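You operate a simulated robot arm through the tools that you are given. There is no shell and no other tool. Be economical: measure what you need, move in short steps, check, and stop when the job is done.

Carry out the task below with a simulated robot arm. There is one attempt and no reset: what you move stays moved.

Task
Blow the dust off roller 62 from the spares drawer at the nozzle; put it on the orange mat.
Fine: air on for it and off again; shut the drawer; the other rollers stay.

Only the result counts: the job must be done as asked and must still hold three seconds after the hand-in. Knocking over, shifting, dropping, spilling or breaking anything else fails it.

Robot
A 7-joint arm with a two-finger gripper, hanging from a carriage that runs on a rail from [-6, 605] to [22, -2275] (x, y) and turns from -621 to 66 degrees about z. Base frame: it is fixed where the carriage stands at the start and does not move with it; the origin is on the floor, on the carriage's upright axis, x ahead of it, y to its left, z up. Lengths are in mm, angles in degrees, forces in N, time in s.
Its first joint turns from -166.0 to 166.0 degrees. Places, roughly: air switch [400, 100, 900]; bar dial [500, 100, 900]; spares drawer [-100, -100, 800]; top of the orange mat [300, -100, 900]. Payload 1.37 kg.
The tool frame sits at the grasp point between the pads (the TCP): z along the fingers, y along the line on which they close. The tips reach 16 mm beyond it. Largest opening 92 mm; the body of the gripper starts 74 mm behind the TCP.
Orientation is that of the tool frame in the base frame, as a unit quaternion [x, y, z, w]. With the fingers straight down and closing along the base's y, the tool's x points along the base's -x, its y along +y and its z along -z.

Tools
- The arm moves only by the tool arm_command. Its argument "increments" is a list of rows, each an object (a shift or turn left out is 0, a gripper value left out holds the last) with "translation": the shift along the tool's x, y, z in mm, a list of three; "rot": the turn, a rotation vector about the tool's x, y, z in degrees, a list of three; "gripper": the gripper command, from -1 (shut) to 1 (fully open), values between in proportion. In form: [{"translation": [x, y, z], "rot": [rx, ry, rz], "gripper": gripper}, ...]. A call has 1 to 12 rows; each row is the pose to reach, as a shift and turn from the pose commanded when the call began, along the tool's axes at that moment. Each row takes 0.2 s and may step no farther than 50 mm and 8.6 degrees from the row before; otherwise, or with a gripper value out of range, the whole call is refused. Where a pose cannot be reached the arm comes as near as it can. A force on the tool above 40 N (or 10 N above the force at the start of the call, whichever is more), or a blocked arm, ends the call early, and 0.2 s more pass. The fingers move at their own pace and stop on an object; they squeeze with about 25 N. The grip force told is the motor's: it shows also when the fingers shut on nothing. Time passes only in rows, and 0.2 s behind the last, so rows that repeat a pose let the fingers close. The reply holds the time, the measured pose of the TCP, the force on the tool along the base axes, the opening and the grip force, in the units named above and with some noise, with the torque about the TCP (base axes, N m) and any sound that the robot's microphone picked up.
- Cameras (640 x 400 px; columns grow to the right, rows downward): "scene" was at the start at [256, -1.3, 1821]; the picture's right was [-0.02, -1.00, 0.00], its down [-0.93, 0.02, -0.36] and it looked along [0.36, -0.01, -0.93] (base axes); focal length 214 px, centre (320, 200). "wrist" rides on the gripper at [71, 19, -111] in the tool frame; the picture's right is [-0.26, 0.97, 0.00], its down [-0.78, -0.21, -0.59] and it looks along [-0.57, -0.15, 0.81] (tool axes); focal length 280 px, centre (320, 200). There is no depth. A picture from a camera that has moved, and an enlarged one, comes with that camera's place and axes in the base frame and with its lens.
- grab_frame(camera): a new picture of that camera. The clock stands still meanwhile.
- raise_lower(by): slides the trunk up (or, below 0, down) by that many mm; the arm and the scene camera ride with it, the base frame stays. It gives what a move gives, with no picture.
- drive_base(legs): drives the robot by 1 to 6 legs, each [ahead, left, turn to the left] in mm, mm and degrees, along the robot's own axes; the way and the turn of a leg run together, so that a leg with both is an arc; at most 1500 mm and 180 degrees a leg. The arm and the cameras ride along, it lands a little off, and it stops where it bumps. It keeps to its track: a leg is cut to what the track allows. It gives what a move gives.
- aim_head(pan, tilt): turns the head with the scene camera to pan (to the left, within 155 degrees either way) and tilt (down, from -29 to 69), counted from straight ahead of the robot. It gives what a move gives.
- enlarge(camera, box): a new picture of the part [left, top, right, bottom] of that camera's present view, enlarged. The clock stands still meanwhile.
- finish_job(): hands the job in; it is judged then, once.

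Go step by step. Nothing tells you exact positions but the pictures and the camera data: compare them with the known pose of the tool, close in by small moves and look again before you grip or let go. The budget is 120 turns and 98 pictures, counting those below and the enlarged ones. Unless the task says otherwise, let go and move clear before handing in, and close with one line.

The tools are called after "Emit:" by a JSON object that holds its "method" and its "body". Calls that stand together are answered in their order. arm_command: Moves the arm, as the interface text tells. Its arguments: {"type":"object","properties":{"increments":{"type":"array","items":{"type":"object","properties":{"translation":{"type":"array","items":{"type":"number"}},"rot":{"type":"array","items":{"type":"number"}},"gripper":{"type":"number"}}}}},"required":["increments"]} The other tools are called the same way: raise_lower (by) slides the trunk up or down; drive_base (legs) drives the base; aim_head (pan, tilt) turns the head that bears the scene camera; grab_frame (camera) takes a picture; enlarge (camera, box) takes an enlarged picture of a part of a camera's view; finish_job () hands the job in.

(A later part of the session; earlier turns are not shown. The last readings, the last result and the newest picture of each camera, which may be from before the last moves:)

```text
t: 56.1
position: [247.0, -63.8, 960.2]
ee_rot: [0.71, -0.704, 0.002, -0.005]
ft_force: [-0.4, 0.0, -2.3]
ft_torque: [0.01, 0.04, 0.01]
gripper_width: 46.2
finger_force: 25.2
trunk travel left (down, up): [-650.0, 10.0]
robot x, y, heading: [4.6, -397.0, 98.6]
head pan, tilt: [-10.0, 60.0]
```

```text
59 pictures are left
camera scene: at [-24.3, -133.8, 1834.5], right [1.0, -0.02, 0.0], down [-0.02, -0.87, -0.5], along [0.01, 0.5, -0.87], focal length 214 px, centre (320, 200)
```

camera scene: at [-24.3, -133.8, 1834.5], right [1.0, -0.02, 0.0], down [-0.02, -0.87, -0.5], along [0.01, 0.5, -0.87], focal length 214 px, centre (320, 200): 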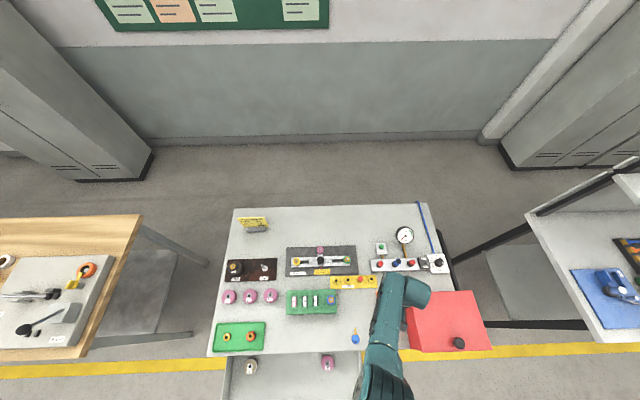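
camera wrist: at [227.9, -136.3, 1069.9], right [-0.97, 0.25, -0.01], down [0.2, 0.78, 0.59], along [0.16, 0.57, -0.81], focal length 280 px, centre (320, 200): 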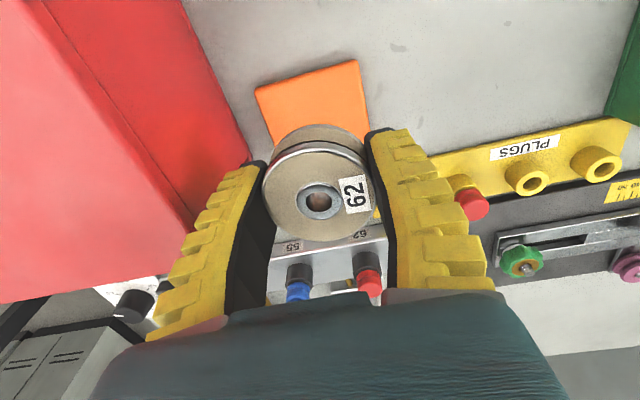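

The mat is centred at about (253,−56). I lower partway with the trunk.

Emit:
{"method": "raise_lower", "body": {"by": -62}}

Emit:
{"method": "arm_command", "body": {"increments": [{"translation": [-7, -5, 0]}, {"translation": [-7, -5, 0]}]}}

Emit:
{"method": "grab_frame", "body": {"camera": "wrist"}}

```text
t: 57.2
position: [245.7, -63.4, 898.5]
ee_rot: [0.711, -0.704, 0.002, -0.004]
ft_force: [0.2, -0.2, -1.1]
ft_torque: [0.04, -0.01, 0.0]
gripper_width: 45.9
finger_force: 24.9
trunk travel left (down, up): [-588.0, 72.0]
robot x, y, heading: [5.7, -393.6, 98.8]
head pan, tilt: [-10.0, 60.0]
```

```text
t: 57.8
position: [252.1, -57.4, 898.0]
ee_rot: [0.71, -0.704, 0.002, -0.004]
ft_force: [-0.4, 0.7, -1.4]
ft_torque: [0.0, -0.02, -0.02]
gripper_width: 46.2
finger_force: 25.5
trunk travel left (down, up): [-588.0, 72.0]
robot x, y, heading: [6.3, -398.6, 98.5]
head pan, tilt: [-10.0, 60.0]
```

```text
58 pictures are left
camera wrist: at [232.6, -129.2, 1008.5], right [-0.97, 0.25, -0.01], down [0.2, 0.78, 0.59], along [0.16, 0.57, -0.81], focal length 280 px, centre (320, 200)
```

wrist: 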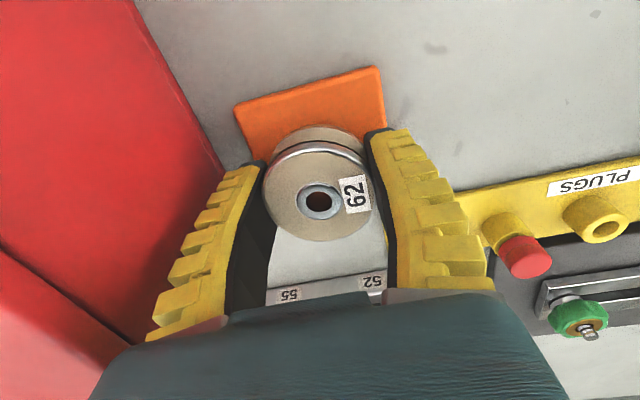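

Emit:
{"method": "raise_lower", "body": {"by": -14}}

Emit:
{"method": "arm_command", "body": {"increments": [{"translation": [0, 0, 2]}, {"translation": [0, 0, 4]}, {"translation": [0, 0, 6]}, {"translation": [0, 0, 8]}, {"translation": [0, 0, 10]}, {"translation": [0, 0, 12]}]}}

```text
t: 58.4
position: [251.6, -56.0, 885.8]
ee_rot: [0.711, -0.704, 0.003, -0.005]
ft_force: [-7.4, -9.7, 29.1]
ft_torque: [-0.2, 0.75, 0.34]
gripper_width: 46.1
finger_force: 25.1
trunk travel left (down, up): [-574.0, 86.0]
robot x, y, heading: [4.1, -394.3, 98.6]
head pan, tilt: [-10.0, 60.0]
```

```text
t: 58.7
position: [252.3, -55.6, 886.2]
ee_rot: [0.711, -0.704, 0.003, -0.004]
ft_force: [-5.1, -6.5, 21.5]
ft_torque: [-0.14, 0.8, 0.25]
gripper_width: 46.2
finger_force: 25.1
trunk travel left (down, up): [-574.0, 86.0]
robot x, y, heading: [1.9, -399.6, 98.4]
head pan, tilt: [-10.0, 60.0]
stopped in row 1: the force on the tool passed its limit at 46 N (the readings are from after the stop); the commanded pose is now the measured one
```

Contact: the roller sits on the mat (TCP 886). I release gently.

Emit:
{"method": "arm_command", "body": {"increments": [{"translation": [0, 0, -1]}, {"translation": [0, 0, -1], "gripper": 0.2}, {"translation": [0, 0, -1], "gripper": 0.5}, {"translation": [0, 0, -1], "gripper": 0.5}, {"translation": [0, 0, -30], "gripper": 0.5}, {"translation": [0, 0, -60], "gripper": 0.5}, {"translation": [0, 0, -60], "gripper": 0.5}]}}

Emit:
{"method": "grab_frame", "body": {"camera": "wrist"}}

```text
t: 60.3
position: [250.6, -55.1, 947.0]
ee_rot: [0.71, -0.704, 0.003, -0.005]
ft_force: [-0.3, -0.4, 0.2]
ft_torque: [-0.03, 0.02, -0.01]
gripper_width: 70.8
finger_force: 1.1
trunk travel left (down, up): [-574.0, 86.0]
robot x, y, heading: [6.5, -396.2, 98.7]
head pan, tilt: [-10.0, 60.0]
```

```text
57 pictures are left
camera wrist: at [231.6, -127.7, 1057.1], right [-0.97, 0.25, -0.01], down [0.2, 0.78, 0.59], along [0.16, 0.57, -0.8], focal length 280 px, centre (320, 200)
```

wrist: 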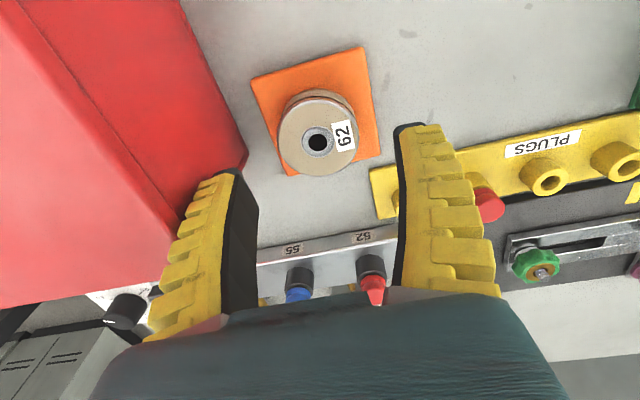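

Roller rests centred on the mat. Next I go to the air switch: raise, drive forward and shift in x above it.

Emit:
{"method": "raise_lower", "body": {"by": 80}}

Emit:
{"method": "drive_base", "body": {"legs": [[168, -25, 0]]}}

Emit:
{"method": "arm_command", "body": {"increments": [{"translation": [10, -45, 0]}, {"translation": [20, -90, 0]}, {"translation": [30, -135, 0]}, {"translation": [35, -180, 0]}, {"translation": [35, -180, 0]}]}}

Emit:
{"method": "grab_frame", "body": {"camera": "wrist"}}

```text
t: 61.5
position: [249.8, -54.8, 1026.2]
ee_rot: [0.71, -0.704, 0.003, -0.004]
ft_force: [-0.1, -0.4, 0.1]
ft_torque: [-0.02, 0.01, 0.0]
gripper_width: 71.1
finger_force: 1.1
trunk travel left (down, up): [-654.0, 6.0]
robot x, y, heading: [2.3, -400.7, 98.8]
head pan, tilt: [-10.0, 60.0]
```

```text
t: 63.0
position: [249.3, 115.5, 1027.1]
ee_rot: [0.71, -0.704, 0.003, -0.005]
ft_force: [-0.3, 0.1, 0.7]
ft_torque: [0.01, 0.02, -0.02]
gripper_width: 71.3
finger_force: 1.4
trunk travel left (down, up): [-654.0, 6.0]
robot x, y, heading: [2.4, -228.9, 98.7]
head pan, tilt: [-10.0, 60.0]
```

```text
t: 64.2
position: [411.0, 64.7, 1038.3]
ee_rot: [0.71, -0.704, 0.003, -0.005]
ft_force: [-0.7, 0.8, -0.6]
ft_torque: [0.02, -0.08, -0.01]
gripper_width: 71.0
finger_force: 1.7
out of reach, approached as far as the arm can: row 4, 5
trunk travel left (down, up): [-654.0, 6.0]
robot x, y, heading: [0.5, -226.8, 98.5]
head pan, tilt: [-10.0, 60.0]
```

```text
56 pictures are left
camera wrist: at [391.1, -8.5, 1148.8], right [-0.97, 0.25, -0.01], down [0.2, 0.78, 0.59], along [0.16, 0.57, -0.8], focal length 280 px, centre (320, 200)
```

wrist: 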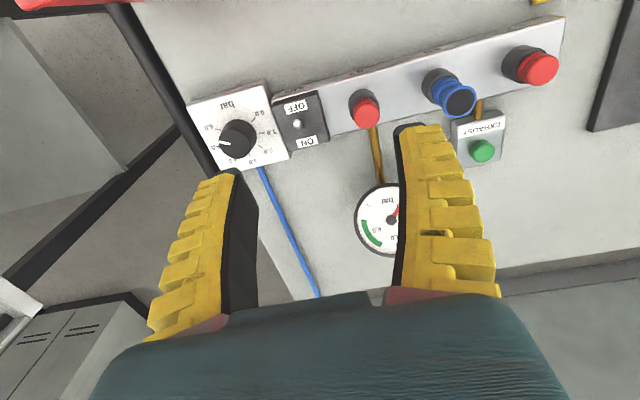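

Emit:
{"method": "enlarge", "body": {"camera": "wrist", "box": [180, 60, 340, 180]}}

Emit:
{"method": "enlarge", "body": {"camera": "wrist", "box": [340, 30, 580, 260]}}

```text
3.33 times, centred on (260, 120) of wrist
camera zoom: at [391.1, -8.5, 1148.8], right [-0.97, 0.25, -0.01], down [0.2, 0.78, 0.59], along [0.16, 0.57, -0.8], focal length 935 px, centre (520, 467)
```

zoom: 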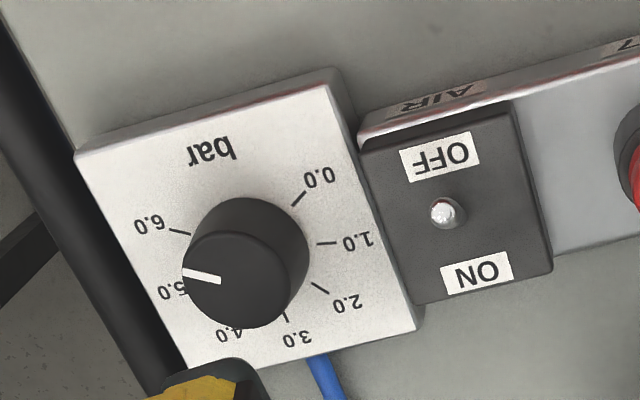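

```text
1.74 times, centred on (460, 145) of wrist
camera zoom: at [391.1, -8.5, 1148.8], right [-0.97, 0.25, -0.01], down [0.2, 0.78, 0.59], along [0.16, 0.57, -0.8], focal length 488 px, centre (76, 296)
```

zoom: 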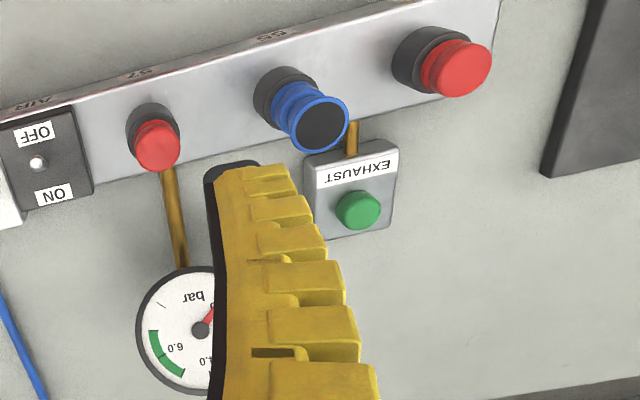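

The dial reads ~5 bar; the toggle tip is at about (438,80,903), needing a push from OFF (−y) to ON (+y). I bring the carriage closer and position the closed fingers on the OFF side.

Emit:
{"method": "drive_base", "body": {"legs": [[128, -19, 0]]}}

Emit:
{"method": "arm_command", "body": {"increments": [{"translation": [45, -5, 0], "gripper": -1}, {"translation": [90, -12, 0], "gripper": -1}, {"translation": [130, -20, 0], "gripper": -1}, {"translation": [155, -25, 0], "gripper": -1}, {"translation": [155, -25, 0], "gripper": -1}]}}

Emit:
{"method": "raise_lower", "body": {"by": -60}}

Emit:
{"method": "grab_frame", "body": {"camera": "wrist"}}

Emit:
{"method": "grab_frame", "body": {"camera": "scene"}}

```text
t: 65.4
position: [408.3, 193.8, 1039.1]
ee_rot: [0.71, -0.704, 0.002, -0.005]
ft_force: [0.0, -0.2, -0.7]
ft_torque: [0.0, -0.06, 0.02]
gripper_width: 71.1
finger_force: 1.2
trunk travel left (down, up): [-654.0, 6.0]
robot x, y, heading: [0.3, -99.0, 98.7]
head pan, tilt: [-10.0, 60.0]
```

```text
t: 66.6
position: [453.0, 42.5, 1026.8]
ee_rot: [0.711, -0.704, 0.003, -0.003]
ft_force: [-0.2, 0.2, 0.5]
ft_torque: [0.0, 0.0, -0.01]
gripper_width: 0.0
finger_force: 24.3
out of reach, approached as far as the arm can: row 2, 3, 4, 5
trunk travel left (down, up): [-654.0, 6.0]
robot x, y, heading: [-0.1, -98.8, 98.7]
head pan, tilt: [-10.0, 60.0]
```

```text
t: 67.6
position: [453.0, 43.7, 967.5]
ee_rot: [0.711, -0.703, 0.002, -0.003]
ft_force: [0.5, -0.4, 0.5]
ft_torque: [0.0, -0.02, 0.04]
gripper_width: 0.1
finger_force: 25.0
trunk travel left (down, up): [-594.0, 66.0]
robot x, y, heading: [-0.1, -100.8, 99.0]
head pan, tilt: [-10.0, 60.0]
```

```text
53 pictures are left
camera wrist: at [434.5, -29.4, 1077.0], right [-0.97, 0.25, -0.01], down [0.2, 0.78, 0.59], along [0.16, 0.57, -0.81], focal length 280 px, centre (320, 200)
```

wrist: 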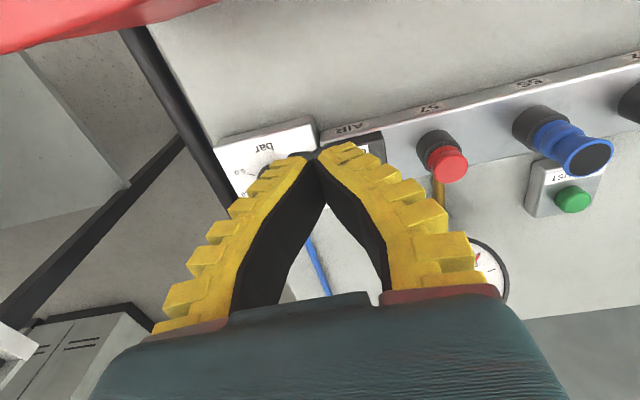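

```text
52 pictures are left
camera scene: at [-27.5, 166.3, 1778.5], right [1.0, -0.02, 0.0], down [-0.02, -0.87, -0.5], along [0.01, 0.5, -0.87], focal length 214 px, centre (320, 200)
```

scene: 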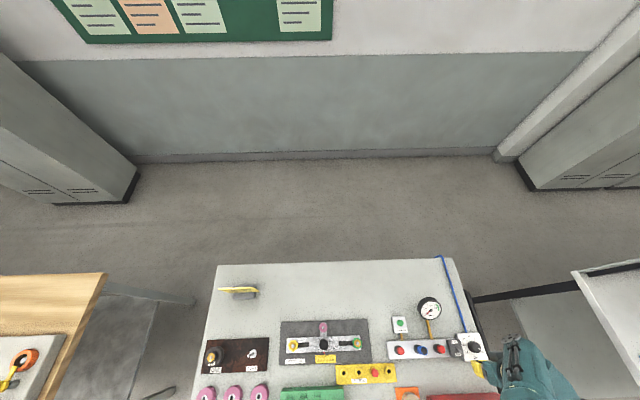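

Emit:
{"method": "arm_command", "body": {"increments": [{"translation": [0, 7, -45]}, {"translation": [0, 15, -90]}, {"translation": [0, 15, -90]}]}}

Emit:
{"method": "aim_head", "body": {"pan": -95, "tilt": 55}}

Emit:
{"method": "raise_lower", "body": {"by": -120}}

Emit:
{"method": "grab_frame", "body": {"camera": "scene"}}

Emit:
{"method": "grab_frame", "body": {"camera": "wrist"}}

```text
t: 68.4
position: [489.1, 58.7, 1025.6]
ee_rot: [0.71, -0.704, 0.002, -0.004]
ft_force: [0.1, 0.7, 0.9]
ft_torque: [-0.01, -0.01, 0.0]
gripper_width: 0.0
finger_force: 24.8
out of reach, approached as far as the arm can: row 1, 2, 3
trunk travel left (down, up): [-594.0, 66.0]
robot x, y, heading: [-2.5, -96.4, 98.6]
head pan, tilt: [-10.0, 60.0]
```

```text
t: 70.0
position: [488.6, 59.5, 1025.2]
ee_rot: [0.711, -0.703, 0.002, -0.003]
ft_force: [-0.2, -0.4, 0.3]
ft_torque: [0.01, 0.04, 0.0]
gripper_width: 0.0
finger_force: 25.1
trunk travel left (down, up): [-594.0, 66.0]
robot x, y, heading: [-1.5, -94.5, 98.9]
head pan, tilt: [-95.0, 55.0]
```

```text
t: 71.5
position: [492.8, 54.5, 905.7]
ee_rot: [0.709, -0.705, 0.004, -0.004]
ft_force: [3.9, -14.4, 18.2]
ft_torque: [0.3, -0.28, -0.23]
gripper_width: 0.0
finger_force: 24.9
trunk travel left (down, up): [-474.0, 186.0]
robot x, y, heading: [1.5, -101.4, 98.6]
head pan, tilt: [-95.0, 55.0]
```

```text
51 pictures are left
camera scene: at [43.8, 102.9, 1664.2], right [0.06, -1.0, 0.0], down [-0.82, -0.05, -0.57], along [0.57, 0.03, -0.82], focal length 214 px, centre (320, 200)
```

scene: 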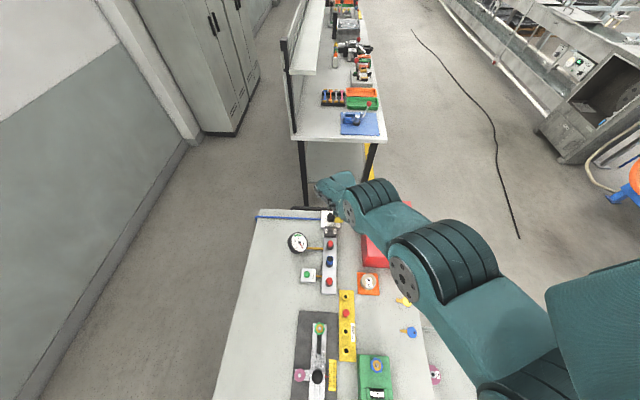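

```text
50 pictures are left
camera wrist: at [473.6, -17.5, 1016.3], right [-0.97, 0.25, -0.01], down [0.2, 0.78, 0.59], along [0.16, 0.57, -0.81], focal length 280 px, centre (320, 200)
```

wrist: 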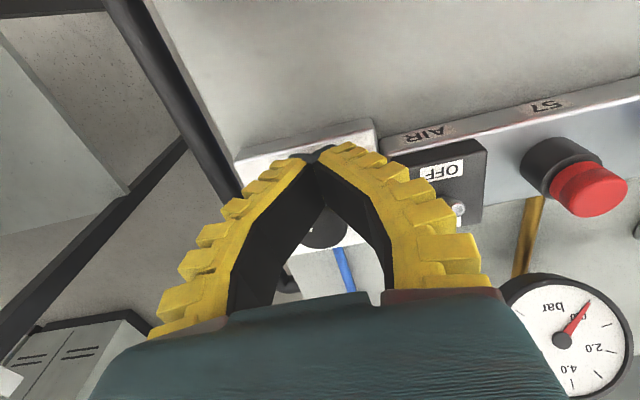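

The arm drifted to the dial side and the tips are touching the regulator; I lift off right away and check the dial.

Emit:
{"method": "raise_lower", "body": {"by": 60}}

Emit:
{"method": "grab_frame", "body": {"camera": "wrist"}}

```text
t: 72.5
position: [490.3, 58.1, 965.8]
ee_rot: [0.711, -0.703, 0.001, -0.002]
ft_force: [0.4, -0.3, -0.2]
ft_torque: [0.02, -0.01, -0.03]
gripper_width: 0.0
finger_force: 24.5
trunk travel left (down, up): [-534.0, 126.0]
robot x, y, heading: [2.0, -95.0, 98.6]
head pan, tilt: [-95.0, 55.0]
```

```text
49 pictures are left
camera wrist: at [471.0, -13.4, 1075.5], right [-0.97, 0.25, -0.01], down [0.2, 0.78, 0.59], along [0.15, 0.57, -0.81], focal length 280 px, centre (320, 200)
```

wrist: 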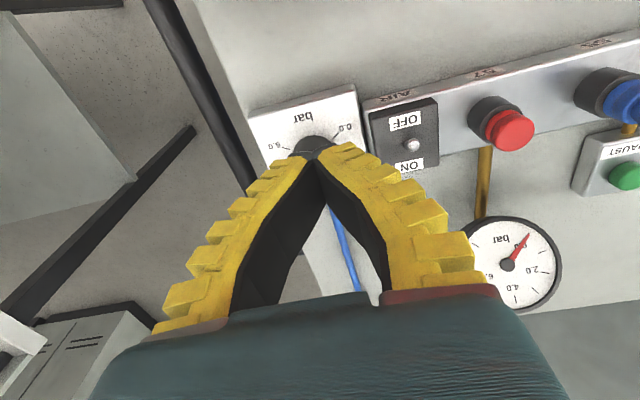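

The contact seems brief. I've inferred the arm has a narrow workable shell, so I'll do vertical motion with the trunk: raise fully, then position the tool at (438,45) in a comfortable posture.

Emit:
{"method": "raise_lower", "body": {"by": 120}}

Emit:
{"method": "arm_command", "body": {"increments": [{"translation": [0, 10, 30]}, {"translation": [5, 25, 55]}, {"translation": [10, 40, 75]}, {"translation": [13, 52, 80]}, {"translation": [13, 52, 80]}]}}

Emit:
{"method": "grab_frame", "body": {"camera": "wrist"}}

```text
t: 74.0
position: [488.7, 58.8, 1085.8]
ee_rot: [0.711, -0.704, 0.002, -0.003]
ft_force: [-0.1, 0.1, 0.3]
ft_torque: [0.0, 0.0, 0.03]
gripper_width: 0.0
finger_force: 25.0
trunk travel left (down, up): [-654.0, 6.0]
robot x, y, heading: [0.7, -95.1, 98.9]
head pan, tilt: [-95.0, 55.0]
```

```text
t: 75.2
position: [440.0, 46.5, 1005.3]
ee_rot: [0.711, -0.703, 0.001, -0.003]
ft_force: [-0.4, 0.1, 0.5]
ft_torque: [0.0, -0.03, 0.01]
gripper_width: 0.0
finger_force: 24.8
trunk travel left (down, up): [-654.0, 6.0]
robot x, y, heading: [-0.5, -96.5, 98.6]
head pan, tilt: [-95.0, 55.0]
```

```text
48 pictures are left
camera wrist: at [420.5, -27.5, 1114.8], right [-0.97, 0.25, -0.01], down [0.2, 0.78, 0.59], along [0.15, 0.57, -0.81], focal length 280 px, centre (320, 200)
```

wrist: 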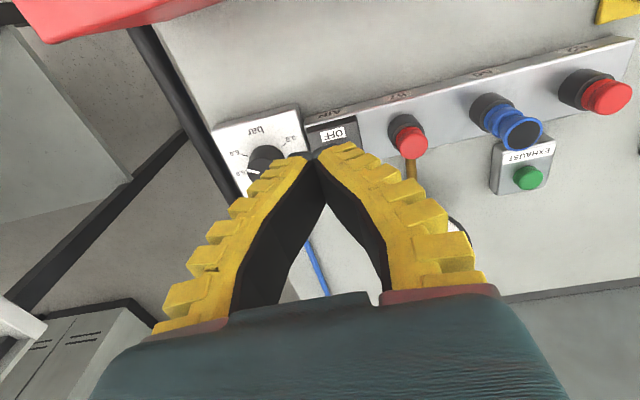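

Emit:
{"method": "enlarge", "body": {"camera": "wrist", "box": [200, 80, 380, 200]}}

Emit:
{"method": "enlarge", "body": {"camera": "scene", "box": [270, 190, 400, 310]}}

```text
3.33 times, centred on (290, 140) of wrist
camera zoom: at [420.5, -27.5, 1114.8], right [-0.97, 0.25, -0.01], down [0.2, 0.78, 0.59], along [0.15, 0.57, -0.81], focal length 935 px, centre (420, 400)
```

zoom: 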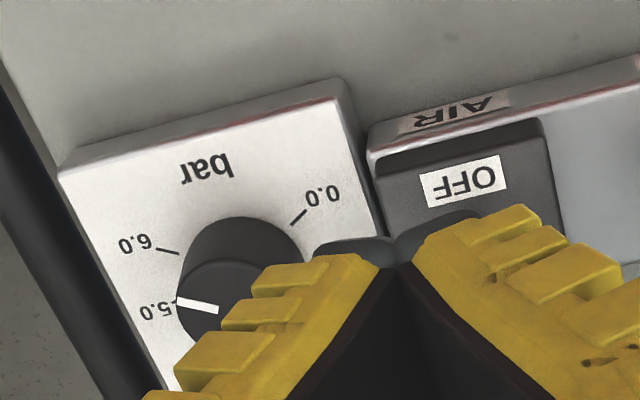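

```text
3.33 times, centred on (335, 250) of scene
camera zoom: at [42.9, 104.3, 1844.6], right [0.06, -1.0, 0.0], down [-0.82, -0.05, -0.57], along [0.57, 0.04, -0.82], focal length 715 px, centre (270, 33)
```

zoom: 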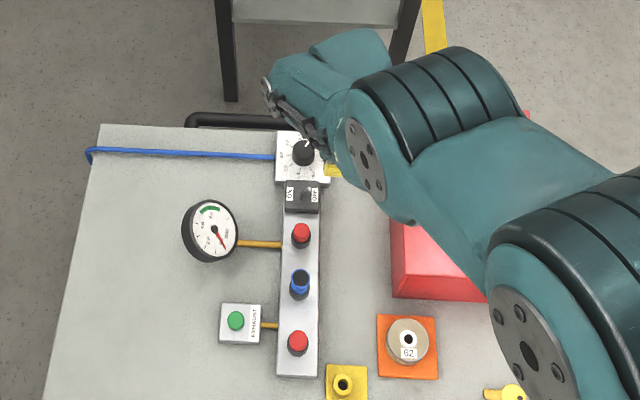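

The dial is unchanged (~5.2). The lever tip is ≈(434,72,917). I shift to y≈42 and lower so the fingertips sit just below the lever tip on its OFF side.

Emit:
{"method": "arm_command", "body": {"increments": [{"translation": [4, 4, 0]}, {"translation": [4, 4, 0]}]}}

Emit:
{"method": "raise_lower", "body": {"by": -78}}

Emit:
{"method": "grab_frame", "body": {"camera": "wrist"}}

Emit:
{"method": "enlarge", "body": {"camera": "scene", "box": [290, 200, 390, 260]}}

```text
t: 75.8
position: [435.0, 42.3, 1005.2]
ee_rot: [0.71, -0.704, 0.003, -0.003]
ft_force: [1.3, -0.9, 0.3]
ft_torque: [0.03, -0.01, -0.01]
gripper_width: 0.0
finger_force: 25.3
trunk travel left (down, up): [-654.0, 6.0]
robot x, y, heading: [3.0, -96.9, 98.8]
head pan, tilt: [-95.0, 55.0]
```

```text
t: 77.0
position: [435.7, 39.9, 926.8]
ee_rot: [0.711, -0.704, 0.001, -0.003]
ft_force: [-0.6, -0.4, 0.3]
ft_torque: [-0.02, 0.03, 0.0]
gripper_width: 0.2
finger_force: 24.5
trunk travel left (down, up): [-576.0, 84.0]
robot x, y, heading: [1.2, -95.0, 98.7]
head pan, tilt: [-95.0, 55.0]
```

```text
45 pictures are left
camera wrist: at [416.4, -31.5, 1037.1], right [-0.97, 0.25, -0.01], down [0.2, 0.78, 0.59], along [0.15, 0.57, -0.81], focal length 280 px, centre (320, 200)
```

wrist: 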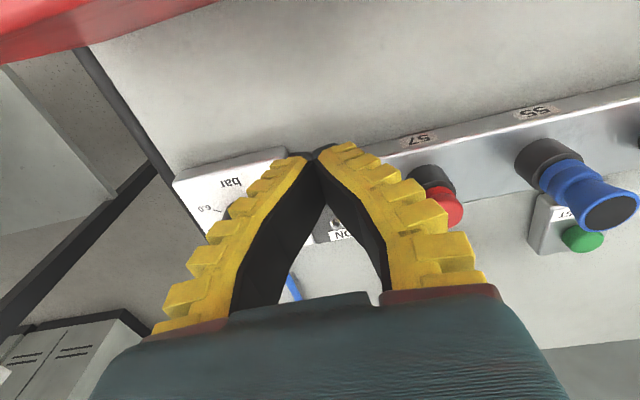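

```text
6.40 times, centred on (340, 230) of scene
camera zoom: at [42.9, 104.3, 1766.6], right [0.06, -1.0, 0.0], down [-0.82, -0.05, -0.57], along [0.57, 0.04, -0.82], focal length 1373 px, centre (192, 8)
```

zoom: 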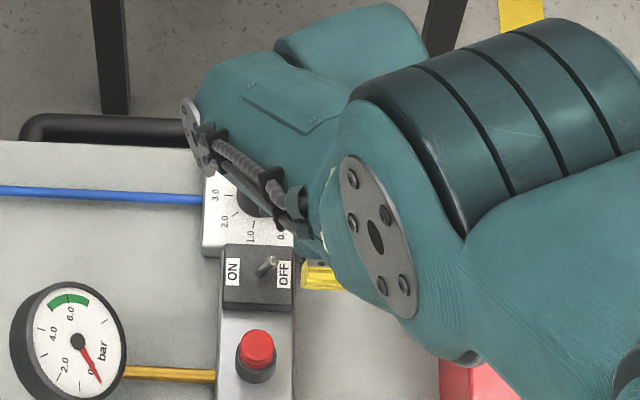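

I can see the lever leaning to OFF with the finger just on its −y side. I go a few mm lower and push toward ON.

Emit:
{"method": "raise_lower", "body": {"by": -6}}

Emit:
{"method": "arm_command", "body": {"increments": [{"translation": [-8, 3, 0]}, {"translation": [-16, 3, 0]}, {"translation": [-24, 3, 0]}, {"translation": [-32, 3, 0]}, {"translation": [-38, 3, 0]}, {"translation": [-42, 3, 0]}, {"translation": [-42, 3, 0]}]}}

Emit:
{"method": "enlarge", "body": {"camera": "scene", "box": [290, 200, 390, 260]}}

```text
t: 77.5
position: [436.5, 41.9, 921.6]
ee_rot: [0.711, -0.703, 0.003, -0.003]
ft_force: [-0.4, 0.1, 0.5]
ft_torque: [0.0, 0.02, 0.01]
gripper_width: 0.0
finger_force: 25.0
trunk travel left (down, up): [-570.0, 90.0]
robot x, y, heading: [0.2, -98.2, 98.9]
head pan, tilt: [-95.0, 55.0]
```

```text
t: 79.1
position: [432.0, 74.4, 918.2]
ee_rot: [0.71, -0.704, 0.004, 0.001]
ft_force: [4.3, -31.5, 7.4]
ft_torque: [-0.13, -0.08, -0.14]
gripper_width: 0.0
finger_force: 25.1
trunk travel left (down, up): [-570.0, 90.0]
robot x, y, heading: [0.5, -100.1, 98.7]
head pan, tilt: [-95.0, 55.0]
```

```text
6.40 times, centred on (340, 230) of scene
camera zoom: at [43.5, 101.8, 1759.8], right [0.06, -1.0, 0.0], down [-0.82, -0.05, -0.57], along [0.57, 0.03, -0.82], focal length 1373 px, centre (192, 8)
```

zoom: 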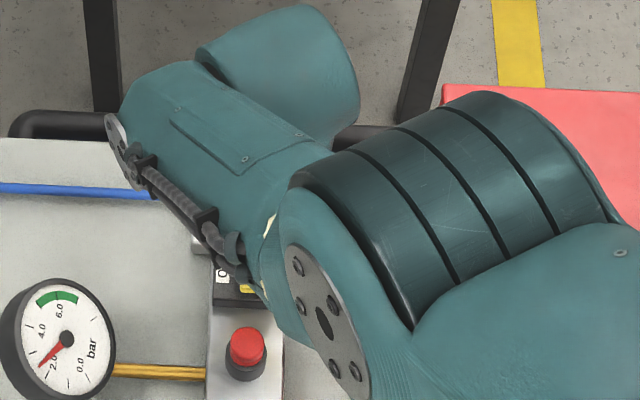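

The gauge needle is rising, so air is on. I back off and raise clear.

Emit:
{"method": "arm_command", "body": {"increments": [{"translation": [8, 0, 0]}, {"translation": [16, 0, 0]}, {"translation": [16, 0, 0]}]}}

Emit:
{"method": "raise_lower", "body": {"by": 84}}

Emit:
{"method": "enlarge", "body": {"camera": "scene", "box": [270, 190, 400, 310]}}

```text
t: 79.9
position: [433.1, 68.8, 921.9]
ee_rot: [0.711, -0.704, 0.002, -0.004]
ft_force: [-0.3, -0.6, 0.1]
ft_torque: [-0.01, 0.0, -0.01]
gripper_width: 0.0
finger_force: 27.5
trunk travel left (down, up): [-570.0, 90.0]
robot x, y, heading: [-3.5, -96.5, 98.6]
head pan, tilt: [-95.0, 55.0]
```

```text
t: 81.1
position: [432.4, 67.5, 1004.2]
ee_rot: [0.711, -0.704, 0.002, -0.003]
ft_force: [0.7, 1.0, -0.8]
ft_torque: [-0.02, 0.01, -0.01]
gripper_width: 0.0
finger_force: 27.3
trunk travel left (down, up): [-654.0, 6.0]
robot x, y, heading: [0.3, -99.7, 98.7]
head pan, tilt: [-95.0, 55.0]
```

```text
3.33 times, centred on (335, 250) of scene
camera zoom: at [42.9, 104.3, 1844.5], right [0.06, -1.0, 0.0], down [-0.82, -0.05, -0.57], along [0.57, 0.04, -0.82], focal length 715 px, centre (270, 33)
```

zoom: 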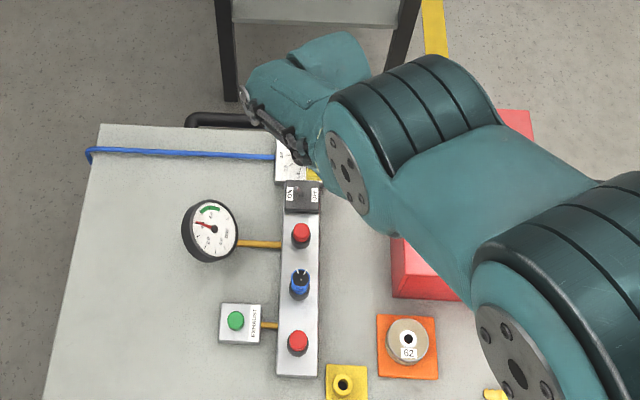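

Emit:
{"method": "enlarge", "body": {"camera": "scene", "box": [300, 222, 345, 268]}}

```text
8.70 times, centred on (322, 245) of scene
camera zoom: at [42.9, 104.3, 1844.5], right [0.06, -1.0, 0.0], down [-0.82, -0.05, -0.57], along [0.57, 0.04, -0.82], focal length 1865 px, centre (298, -191)
```

zoom: 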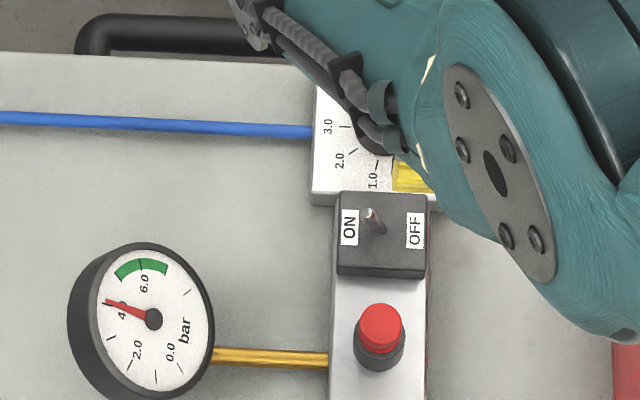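

Lever is at ON and pressure is climbing past 4 bar. Now I fetch the roller: swing the arm back to the mat posture and drive back.

Emit:
{"method": "arm_command", "body": {"increments": [{"translation": [-33, 35, 0]}, {"translation": [-66, 70, 0]}, {"translation": [-99, 105, 0]}, {"translation": [-132, 140, 0]}, {"translation": [-165, 175, 0]}, {"translation": [-175, 182, 0]}, {"translation": [-175, 182, 0]}]}}

Emit:
{"method": "drive_base", "body": {"legs": [[-293, 45, 0]]}}

Emit:
{"method": "grab_frame", "body": {"camera": "wrist"}}

```text
t: 82.7
position: [261.1, 254.7, 986.9]
ee_rot: [0.711, -0.704, 0.002, -0.003]
ft_force: [0.1, -0.9, -0.5]
ft_torque: [0.0, -0.02, -0.01]
gripper_width: 0.0
finger_force: 28.0
out of reach, approached as far as the arm can: row 1, 2, 3, 4, 5, 6, 7
trunk travel left (down, up): [-654.0, 6.0]
robot x, y, heading: [-0.4, -94.5, 98.8]
head pan, tilt: [-95.0, 55.0]
```

```text
t: 84.7
position: [264.7, -37.0, 986.7]
ee_rot: [0.71, -0.704, 0.002, -0.003]
ft_force: [0.2, 0.0, -0.5]
ft_torque: [0.01, 0.04, 0.03]
gripper_width: 0.1
finger_force: 27.5
trunk travel left (down, up): [-654.0, 6.0]
robot x, y, heading: [5.4, -389.9, 98.9]
head pan, tilt: [-95.0, 55.0]
```

```text
40 pictures are left
camera wrist: at [246.3, -109.4, 1097.2], right [-0.97, 0.25, -0.01], down [0.2, 0.78, 0.59], along [0.15, 0.57, -0.81], focal length 280 px, centre (320, 200)
```

wrist: 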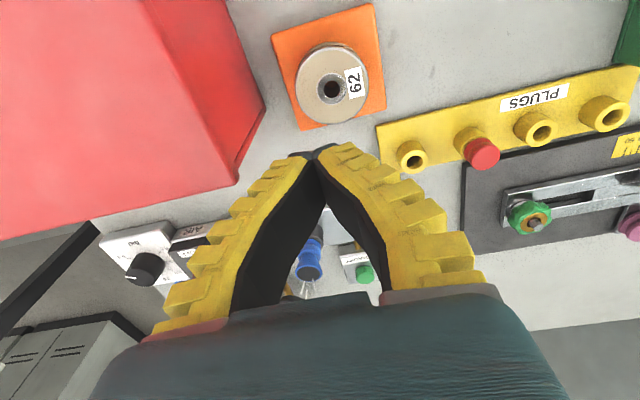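

The jet at the nozzle is visible. I centre over the roller at (253,−57) with the gripper opened.

Emit:
{"method": "arm_command", "body": {"increments": [{"translation": [10, 5, 0], "gripper": 0.6}, {"translation": [20, 11, 0], "gripper": 0.6}, {"translation": [20, 11, 0], "gripper": 0.6}]}}

Emit:
{"method": "raise_lower", "body": {"by": -55}}

Emit:
{"method": "grab_frame", "body": {"camera": "wrist"}}

```text
t: 85.5
position: [256.3, -44.9, 976.2]
ee_rot: [0.711, -0.703, 0.0, -0.003]
ft_force: [-20.7, 6.2, 15.0]
ft_torque: [-0.04, -0.64, 0.21]
gripper_width: 62.4
finger_force: 0.1
out of reach, approached as far as the arm can: row 1, 2, 3
trunk travel left (down, up): [-654.0, 6.0]
robot x, y, heading: [0.2, -387.6, 98.7]
head pan, tilt: [-95.0, 55.0]
```

```text
t: 86.5
position: [256.0, -46.7, 920.3]
ee_rot: [0.71, -0.704, 0.002, -0.002]
ft_force: [-21.2, -0.2, 16.4]
ft_torque: [-0.01, -0.94, 0.02]
gripper_width: 60.8
finger_force: 0.0
trunk travel left (down, up): [-599.0, 61.0]
robot x, y, heading: [1.9, -391.5, 98.5]
head pan, tilt: [-95.0, 55.0]
```

```text
39 pictures are left
camera wrist: at [238.2, -119.1, 1030.3], right [-0.97, 0.25, 0.0], down [0.2, 0.78, 0.59], along [0.15, 0.57, -0.81], focal length 280 px, centre (320, 200)
```

wrist: 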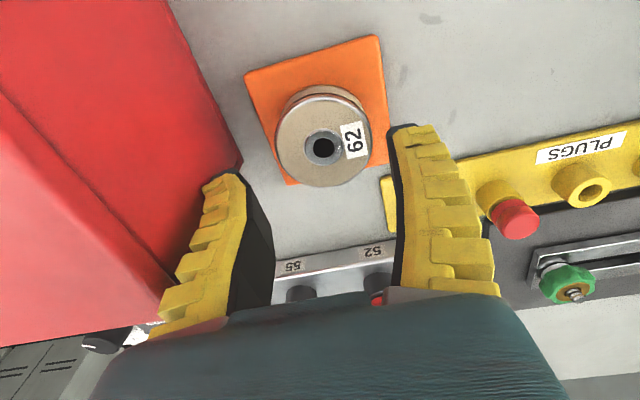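

A finger is pressing against the red box's side (x≈298). I relax the opening and shift away from it.

Emit:
{"method": "arm_command", "body": {"increments": [{"translation": [0, 3, 0], "gripper": 0.3}, {"translation": [5, 5, 0], "gripper": 0.3}, {"translation": [5, 5, 0], "gripper": 0.3}]}}

Emit:
{"method": "grab_frame", "body": {"camera": "wrist"}}

```text
t: 87.3
position: [257.5, -50.0, 916.7]
ee_rot: [0.71, -0.704, 0.002, -0.001]
ft_force: [0.4, -0.2, -0.1]
ft_torque: [0.0, 0.02, 0.03]
gripper_width: 62.2
finger_force: 2.5
out of reach, approached as far as the arm can: row 2, 3
trunk travel left (down, up): [-599.0, 61.0]
robot x, y, heading: [3.1, -388.6, 98.8]
head pan, tilt: [-95.0, 55.0]
```

```text
38 pictures are left
camera wrist: at [238.9, -121.9, 1027.6], right [-0.97, 0.25, -0.01], down [0.2, 0.78, 0.59], along [0.15, 0.57, -0.81], focal length 280 px, centre (320, 200)
```

wrist: 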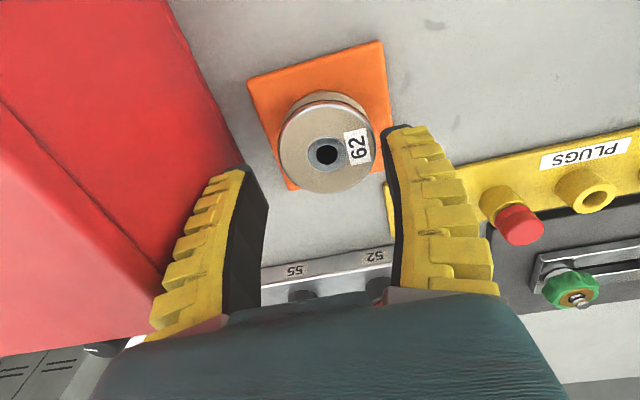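

No contact now; the arm is at its inner limit, so I raise slightly, shift the carriage back and re-centre.

Emit:
{"method": "raise_lower", "body": {"by": 20}}

Emit:
{"method": "drive_base", "body": {"legs": [[-20, 3, 0]]}}

Emit:
{"method": "arm_command", "body": {"increments": [{"translation": [-6, 3, 0]}, {"translation": [-13, 6, 0]}, {"translation": [-13, 6, 0]}]}}

Emit:
{"method": "grab_frame", "body": {"camera": "wrist"}}

```text
t: 88.0
position: [255.8, -50.2, 937.2]
ee_rot: [0.71, -0.704, 0.002, -0.002]
ft_force: [0.8, 0.6, 0.0]
ft_torque: [-0.01, -0.01, -0.01]
gripper_width: 62.2
finger_force: 1.4
trunk travel left (down, up): [-619.0, 41.0]
robot x, y, heading: [5.4, -390.7, 98.8]
head pan, tilt: [-95.0, 55.0]
```

```text
t: 88.8
position: [257.1, -69.9, 937.0]
ee_rot: [0.711, -0.703, 0.002, -0.002]
ft_force: [1.0, -1.0, 0.2]
ft_torque: [-0.01, 0.02, 0.0]
gripper_width: 62.5
finger_force: 2.5
trunk travel left (down, up): [-619.0, 41.0]
robot x, y, heading: [2.2, -411.8, 98.5]
head pan, tilt: [-95.0, 55.0]
```

```text
t: 89.6
position: [251.5, -56.3, 935.7]
ee_rot: [0.711, -0.704, 0.002, -0.002]
ft_force: [0.0, -0.2, 0.0]
ft_torque: [-0.04, 0.01, 0.02]
gripper_width: 62.1
finger_force: 1.6
trunk travel left (down, up): [-619.0, 41.0]
robot x, y, heading: [4.2, -408.2, 98.8]
head pan, tilt: [-95.0, 55.0]
```

```text
37 pictures are left
camera wrist: at [233.4, -129.3, 1047.4], right [-0.97, 0.25, -0.01], down [0.2, 0.78, 0.59], along [0.15, 0.57, -0.81], focal length 280 px, centre (320, 200)
```

wrist: 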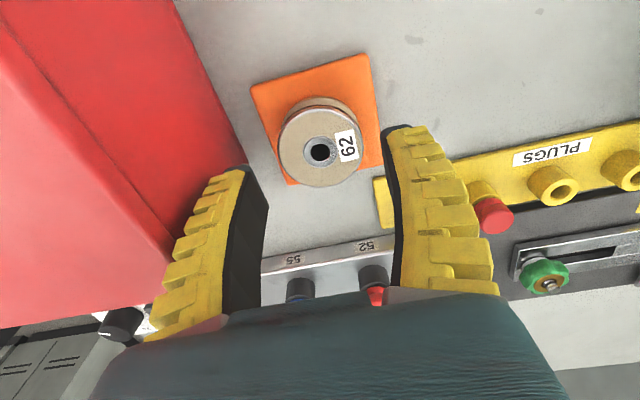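

Centred. Descend with the trunk to the earlier grasp height and close.

Emit:
{"method": "raise_lower", "body": {"by": -47}}

Emit:
{"method": "arm_command", "body": {"increments": [{"translation": [0, -1, 0], "gripper": -1}, {"translation": [0, -1, 0], "gripper": -1}, {"translation": [0, -1, 0], "gripper": -1}]}}

Emit:
{"method": "grab_frame", "body": {"camera": "wrist"}}

```text
t: 90.5
position: [252.7, -56.6, 890.0]
ee_rot: [0.711, -0.703, 0.002, -0.002]
ft_force: [-0.5, 0.3, 0.3]
ft_torque: [-0.01, 0.02, -0.02]
gripper_width: 62.4
finger_force: 1.3
trunk travel left (down, up): [-572.0, 88.0]
robot x, y, heading: [4.2, -408.9, 98.8]
head pan, tilt: [-95.0, 55.0]
```

```text
t: 91.2
position: [252.5, -56.6, 889.5]
ee_rot: [0.71, -0.704, 0.003, -0.002]
ft_force: [-0.5, -0.8, 1.9]
ft_torque: [-0.01, 0.04, 0.02]
gripper_width: 47.3
finger_force: 25.0
trunk travel left (down, up): [-572.0, 88.0]
robot x, y, heading: [0.9, -407.4, 98.8]
head pan, tilt: [-95.0, 55.0]
```

```text
36 pictures are left
camera wrist: at [234.5, -129.2, 1000.7], right [-0.97, 0.25, 0.0], down [0.2, 0.78, 0.59], along [0.15, 0.57, -0.81], focal length 280 px, centre (320, 200)
```

wrist: 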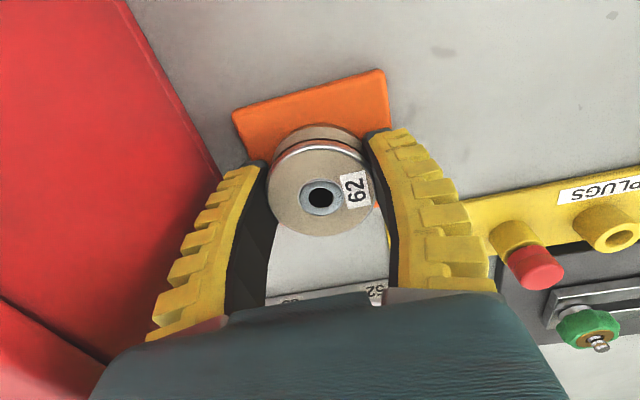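

Gripped (47 mm). Lift fully and drive toward the nozzle at about (306,81, top ≈930).

Emit:
{"method": "raise_lower", "body": {"by": 86}}

Emit:
{"method": "drive_base", "body": {"legs": [[188, -28, 0]]}}

Emit:
{"method": "grab_frame", "body": {"camera": "wrist"}}

Emit:
{"method": "enlarge", "body": {"camera": "scene", "box": [260, 180, 420, 300]}}

```text
t: 92.5
position: [252.6, -57.2, 975.9]
ee_rot: [0.71, -0.704, 0.002, -0.001]
ft_force: [0.0, -0.8, -1.8]
ft_torque: [0.01, -0.02, -0.03]
gripper_width: 47.1
finger_force: 24.9
trunk travel left (down, up): [-658.0, 2.0]
robot x, y, heading: [4.7, -410.0, 98.6]
head pan, tilt: [-95.0, 55.0]
```

```text
t: 94.0
position: [251.8, 132.3, 976.0]
ee_rot: [0.71, -0.704, 0.002, -0.002]
ft_force: [-0.1, -0.2, -2.1]
ft_torque: [0.02, 0.0, 0.02]
gripper_width: 47.3
finger_force: 24.7
trunk travel left (down, up): [-658.0, 2.0]
robot x, y, heading: [2.5, -218.2, 98.7]
head pan, tilt: [-95.0, 55.0]
```

```text
35 pictures are left
camera wrist: at [232.8, 60.2, 1086.5], right [-0.97, 0.25, -0.01], down [0.2, 0.78, 0.59], along [0.15, 0.57, -0.81], focal length 280 px, centre (320, 200)
```

wrist: 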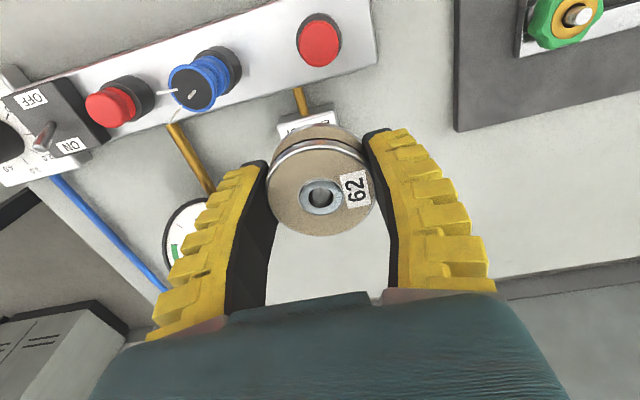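

```text
3.33 times, centred on (340, 240) of scene
camera zoom: at [44.3, -18.3, 1848.5], right [0.06, -1.0, 0.0], down [-0.82, -0.05, -0.57], along [0.57, 0.04, -0.82], focal length 715 px, centre (253, 67)
```

zoom: 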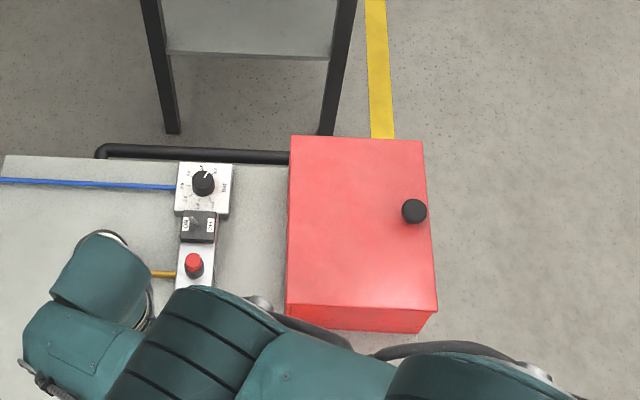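

The nozzle mouth is at about (309,83,930). I move the roller over it, its underside ~20 mm above the mouth.

Emit:
{"method": "arm_command", "body": {"increments": [{"translation": [15, -18, 0]}, {"translation": [30, -36, 0]}, {"translation": [49, -57, 0]}, {"translation": [49, -57, 0]}, {"translation": [49, -57, 0]}]}}

Emit:
{"method": "grab_frame", "body": {"camera": "wrist"}}

Emit:
{"method": "grab_frame", "body": {"camera": "scene"}}

```text
t: 95.2
position: [309.4, 85.8, 977.7]
ee_rot: [0.71, -0.705, 0.003, -0.002]
ft_force: [-0.1, 0.1, -2.0]
ft_torque: [-0.01, 0.01, -0.03]
gripper_width: 47.4
finger_force: 25.0
trunk travel left (down, up): [-658.0, 2.0]
robot x, y, heading: [2.4, -219.9, 99.0]
head pan, tilt: [-95.0, 55.0]
```

```text
33 pictures are left
camera wrist: at [290.9, 12.9, 1087.2], right [-0.97, 0.25, -0.01], down [0.2, 0.78, 0.59], along [0.15, 0.57, -0.81], focal length 280 px, centre (320, 200)
```

wrist: 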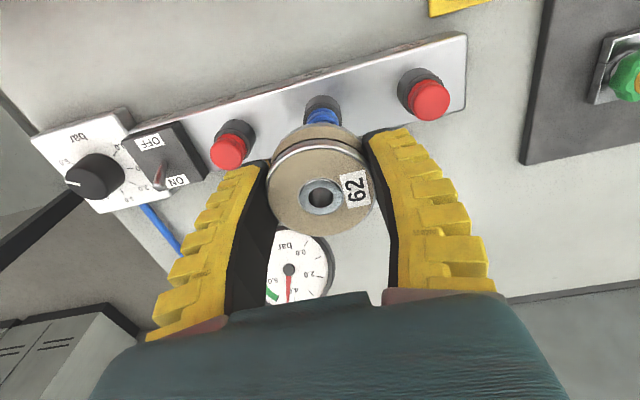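

```text
32 pictures are left
camera scene: at [44.3, -18.2, 1848.5], right [0.06, -1.0, 0.0], down [-0.82, -0.05, -0.57], along [0.57, 0.04, -0.82], focal length 214 px, centre (320, 200)
```

scene: 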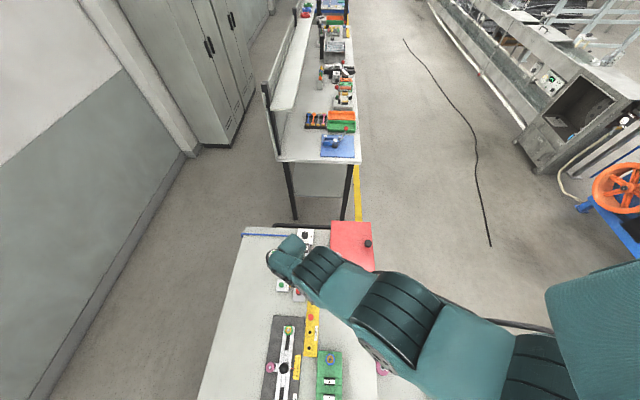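

Emit:
{"method": "enlarge", "body": {"camera": "wrist", "box": [250, 80, 390, 310]}}

```text
1.74 times, centred on (320, 195) of wrist
camera zoom: at [290.9, 12.9, 1087.2], right [-0.97, 0.25, -0.01], down [0.2, 0.78, 0.59], along [0.15, 0.57, -0.81], focal length 488 px, centre (320, 209)
```

zoom: 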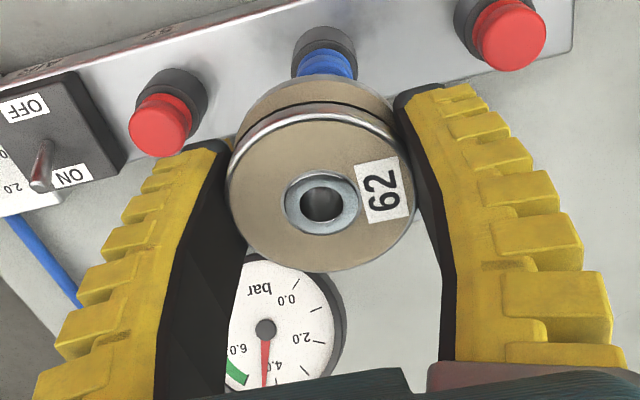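

The roller still looks dusty; I bring it ~10 mm closer and dwell in the jet.

Emit:
{"method": "raise_lower", "body": {"by": -10}}

Emit:
{"method": "arm_command", "body": {"increments": [{"translation": [3, 0, 0]}, {"translation": [3, 0, 0]}, {"translation": [3, 0, 0]}, {"translation": [3, 0, 0]}, {"translation": [3, 0, 0]}, {"translation": [3, 0, 0]}, {"translation": [3, 0, 0]}, {"translation": [3, 0, 0]}, {"translation": [3, 0, 0]}, {"translation": [3, 0, 0]}, {"translation": [3, 0, 0]}, {"translation": [3, 0, 0]}]}}

Emit:
{"method": "enlarge", "body": {"camera": "wrist", "box": [250, 80, 390, 310]}}

```text
t: 95.8
position: [310.4, 84.9, 966.5]
ee_rot: [0.71, -0.704, 0.002, -0.002]
ft_force: [-0.8, -0.6, -1.7]
ft_torque: [-0.01, 0.04, -0.02]
gripper_width: 47.4
finger_force: 24.6
trunk travel left (down, up): [-648.0, 12.0]
robot x, y, heading: [0.9, -220.6, 98.6]
head pan, tilt: [-95.0, 55.0]
```

```text
t: 98.4
position: [308.4, 81.7, 967.1]
ee_rot: [0.711, -0.704, 0.003, -0.001]
ft_force: [-0.5, -0.4, -2.0]
ft_torque: [-0.01, -0.03, 0.01]
gripper_width: 47.5
finger_force: 24.7
trunk travel left (down, up): [-648.0, 12.0]
robot x, y, heading: [0.7, -220.4, 98.7]
head pan, tilt: [-95.0, 55.0]
```

```text
1.74 times, centred on (320, 195) of wrist
camera zoom: at [291.0, 10.0, 1077.2], right [-0.97, 0.25, -0.01], down [0.2, 0.78, 0.59], along [0.15, 0.57, -0.81], focal length 488 px, centre (320, 209)
```

zoom: 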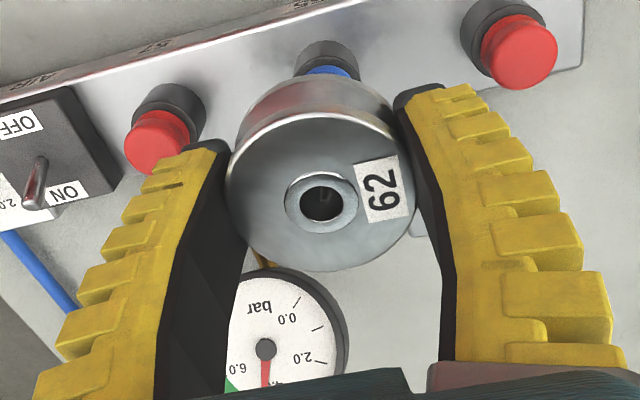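

The roller is now clean, shiny steel. Back to the mat by the reverse path.

Emit:
{"method": "raise_lower", "body": {"by": 10}}

Emit:
{"method": "arm_command", "body": {"increments": [{"translation": [-18, 19, 0]}, {"translation": [-36, 38, 0]}, {"translation": [-52, 57, 0]}, {"translation": [-52, 57, 0]}]}}

Emit:
{"method": "drive_base", "body": {"legs": [[-188, 28, 0]]}}

Emit:
{"method": "grab_frame", "body": {"camera": "wrist"}}

```text
t: 99.0
position: [308.9, 81.3, 976.8]
ee_rot: [0.71, -0.705, 0.002, -0.001]
ft_force: [-0.1, 0.5, -2.1]
ft_torque: [0.03, 0.01, -0.03]
gripper_width: 47.4
finger_force: 25.1
trunk travel left (down, up): [-658.0, 2.0]
robot x, y, heading: [1.3, -220.4, 98.6]
head pan, tilt: [-95.0, 55.0]
```

```text
t: 100.0
position: [250.4, 135.4, 976.4]
ee_rot: [0.71, -0.704, 0.002, -0.001]
ft_force: [-0.1, 0.5, -1.3]
ft_torque: [-0.01, -0.02, 0.01]
gripper_width: 47.4
finger_force: 25.0
trunk travel left (down, up): [-658.0, 2.0]
robot x, y, heading: [2.9, -220.8, 98.6]
head pan, tilt: [-95.0, 55.0]
```

```text
t: 101.5
position: [253.5, -56.4, 977.0]
ee_rot: [0.71, -0.704, 0.003, -0.003]
ft_force: [-0.4, -0.3, -1.0]
ft_torque: [0.0, 0.02, -0.02]
gripper_width: 47.6
finger_force: 25.0
trunk travel left (down, up): [-658.0, 2.0]
robot x, y, heading: [1.3, -409.2, 98.6]
head pan, tilt: [-95.0, 55.0]
```

```text
29 pictures are left
camera wrist: at [235.1, -127.4, 1087.7], right [-0.97, 0.25, -0.01], down [0.2, 0.78, 0.59], along [0.15, 0.57, -0.81], focal length 280 px, centre (320, 200)
```

wrist: 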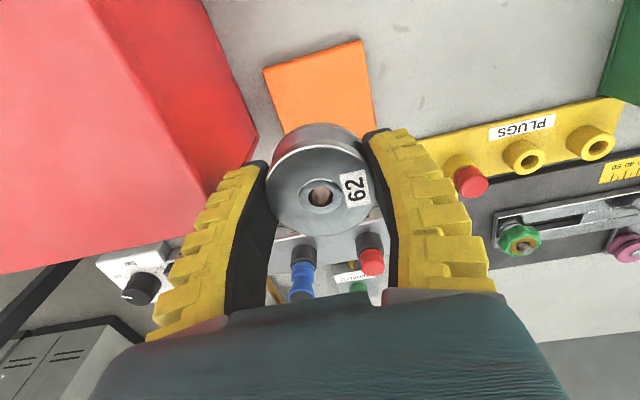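

Emit:
{"method": "raise_lower", "body": {"by": -84}}

Emit:
{"method": "arm_command", "body": {"increments": [{"translation": [0, 2, 1]}, {"translation": [0, 2, 2]}, {"translation": [0, 2, 3]}]}}

```text
t: 102.7
position: [253.7, -55.3, 893.6]
ee_rot: [0.71, -0.704, 0.002, -0.001]
ft_force: [-0.5, -0.9, -1.4]
ft_torque: [-0.03, 0.01, 0.02]
gripper_width: 47.5
finger_force: 25.3
trunk travel left (down, up): [-574.0, 86.0]
robot x, y, heading: [3.3, -411.0, 98.5]
head pan, tilt: [-95.0, 55.0]
```

```text
t: 103.5
position: [250.7, -53.9, 891.8]
ee_rot: [0.71, -0.704, 0.002, -0.002]
ft_force: [-0.4, -0.8, 3.9]
ft_torque: [-0.11, 0.08, 0.04]
gripper_width: 47.8
finger_force: 25.4
trunk travel left (down, up): [-574.0, 86.0]
robot x, y, heading: [3.6, -409.9, 98.8]
head pan, tilt: [-95.0, 55.0]
```

Contact begins (force +4 N). One more small press, then release and rise.

Emit:
{"method": "arm_command", "body": {"increments": [{"translation": [1, 0, 1]}, {"translation": [1, 0, 1], "gripper": -0.2}, {"translation": [1, 0, 1], "gripper": 0.3}, {"translation": [1, 0, 1], "gripper": 0.3}, {"translation": [1, 0, 1], "gripper": 0.3}]}}

Emit:
{"method": "raise_lower", "body": {"by": 84}}

Emit:
{"method": "grab_frame", "body": {"camera": "wrist"}}

```text
t: 104.7
position: [252.8, -56.0, 888.6]
ee_rot: [0.71, -0.705, 0.002, -0.002]
ft_force: [0.1, 0.8, -0.3]
ft_torque: [-0.03, -0.02, 0.03]
gripper_width: 62.5
finger_force: 1.8
trunk travel left (down, up): [-574.0, 86.0]
robot x, y, heading: [5.5, -413.3, 98.7]
head pan, tilt: [-95.0, 55.0]
```

```text
t: 105.9
position: [251.8, -58.4, 973.8]
ee_rot: [0.71, -0.704, 0.002, -0.002]
ft_force: [0.9, 0.8, -0.2]
ft_torque: [-0.02, 0.0, 0.02]
gripper_width: 62.2
finger_force: 1.9
trunk travel left (down, up): [-658.0, 2.0]
robot x, y, heading: [3.5, -408.2, 98.8]
head pan, tilt: [-95.0, 55.0]
```

```text
28 pictures are left
camera wrist: at [233.4, -128.6, 1083.6], right [-0.97, 0.25, -0.01], down [0.2, 0.78, 0.59], along [0.15, 0.57, -0.81], focal length 280 px, centre (320, 200)
```

wrist: 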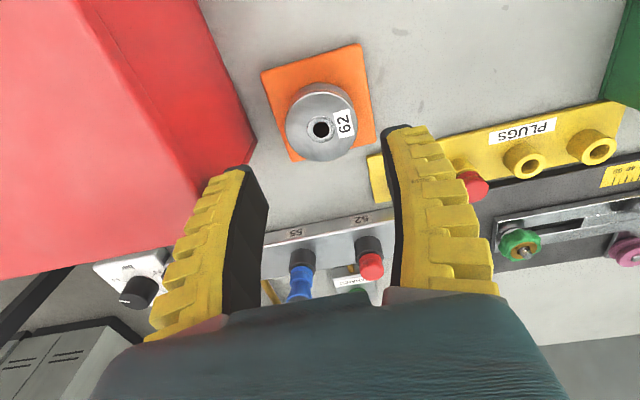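

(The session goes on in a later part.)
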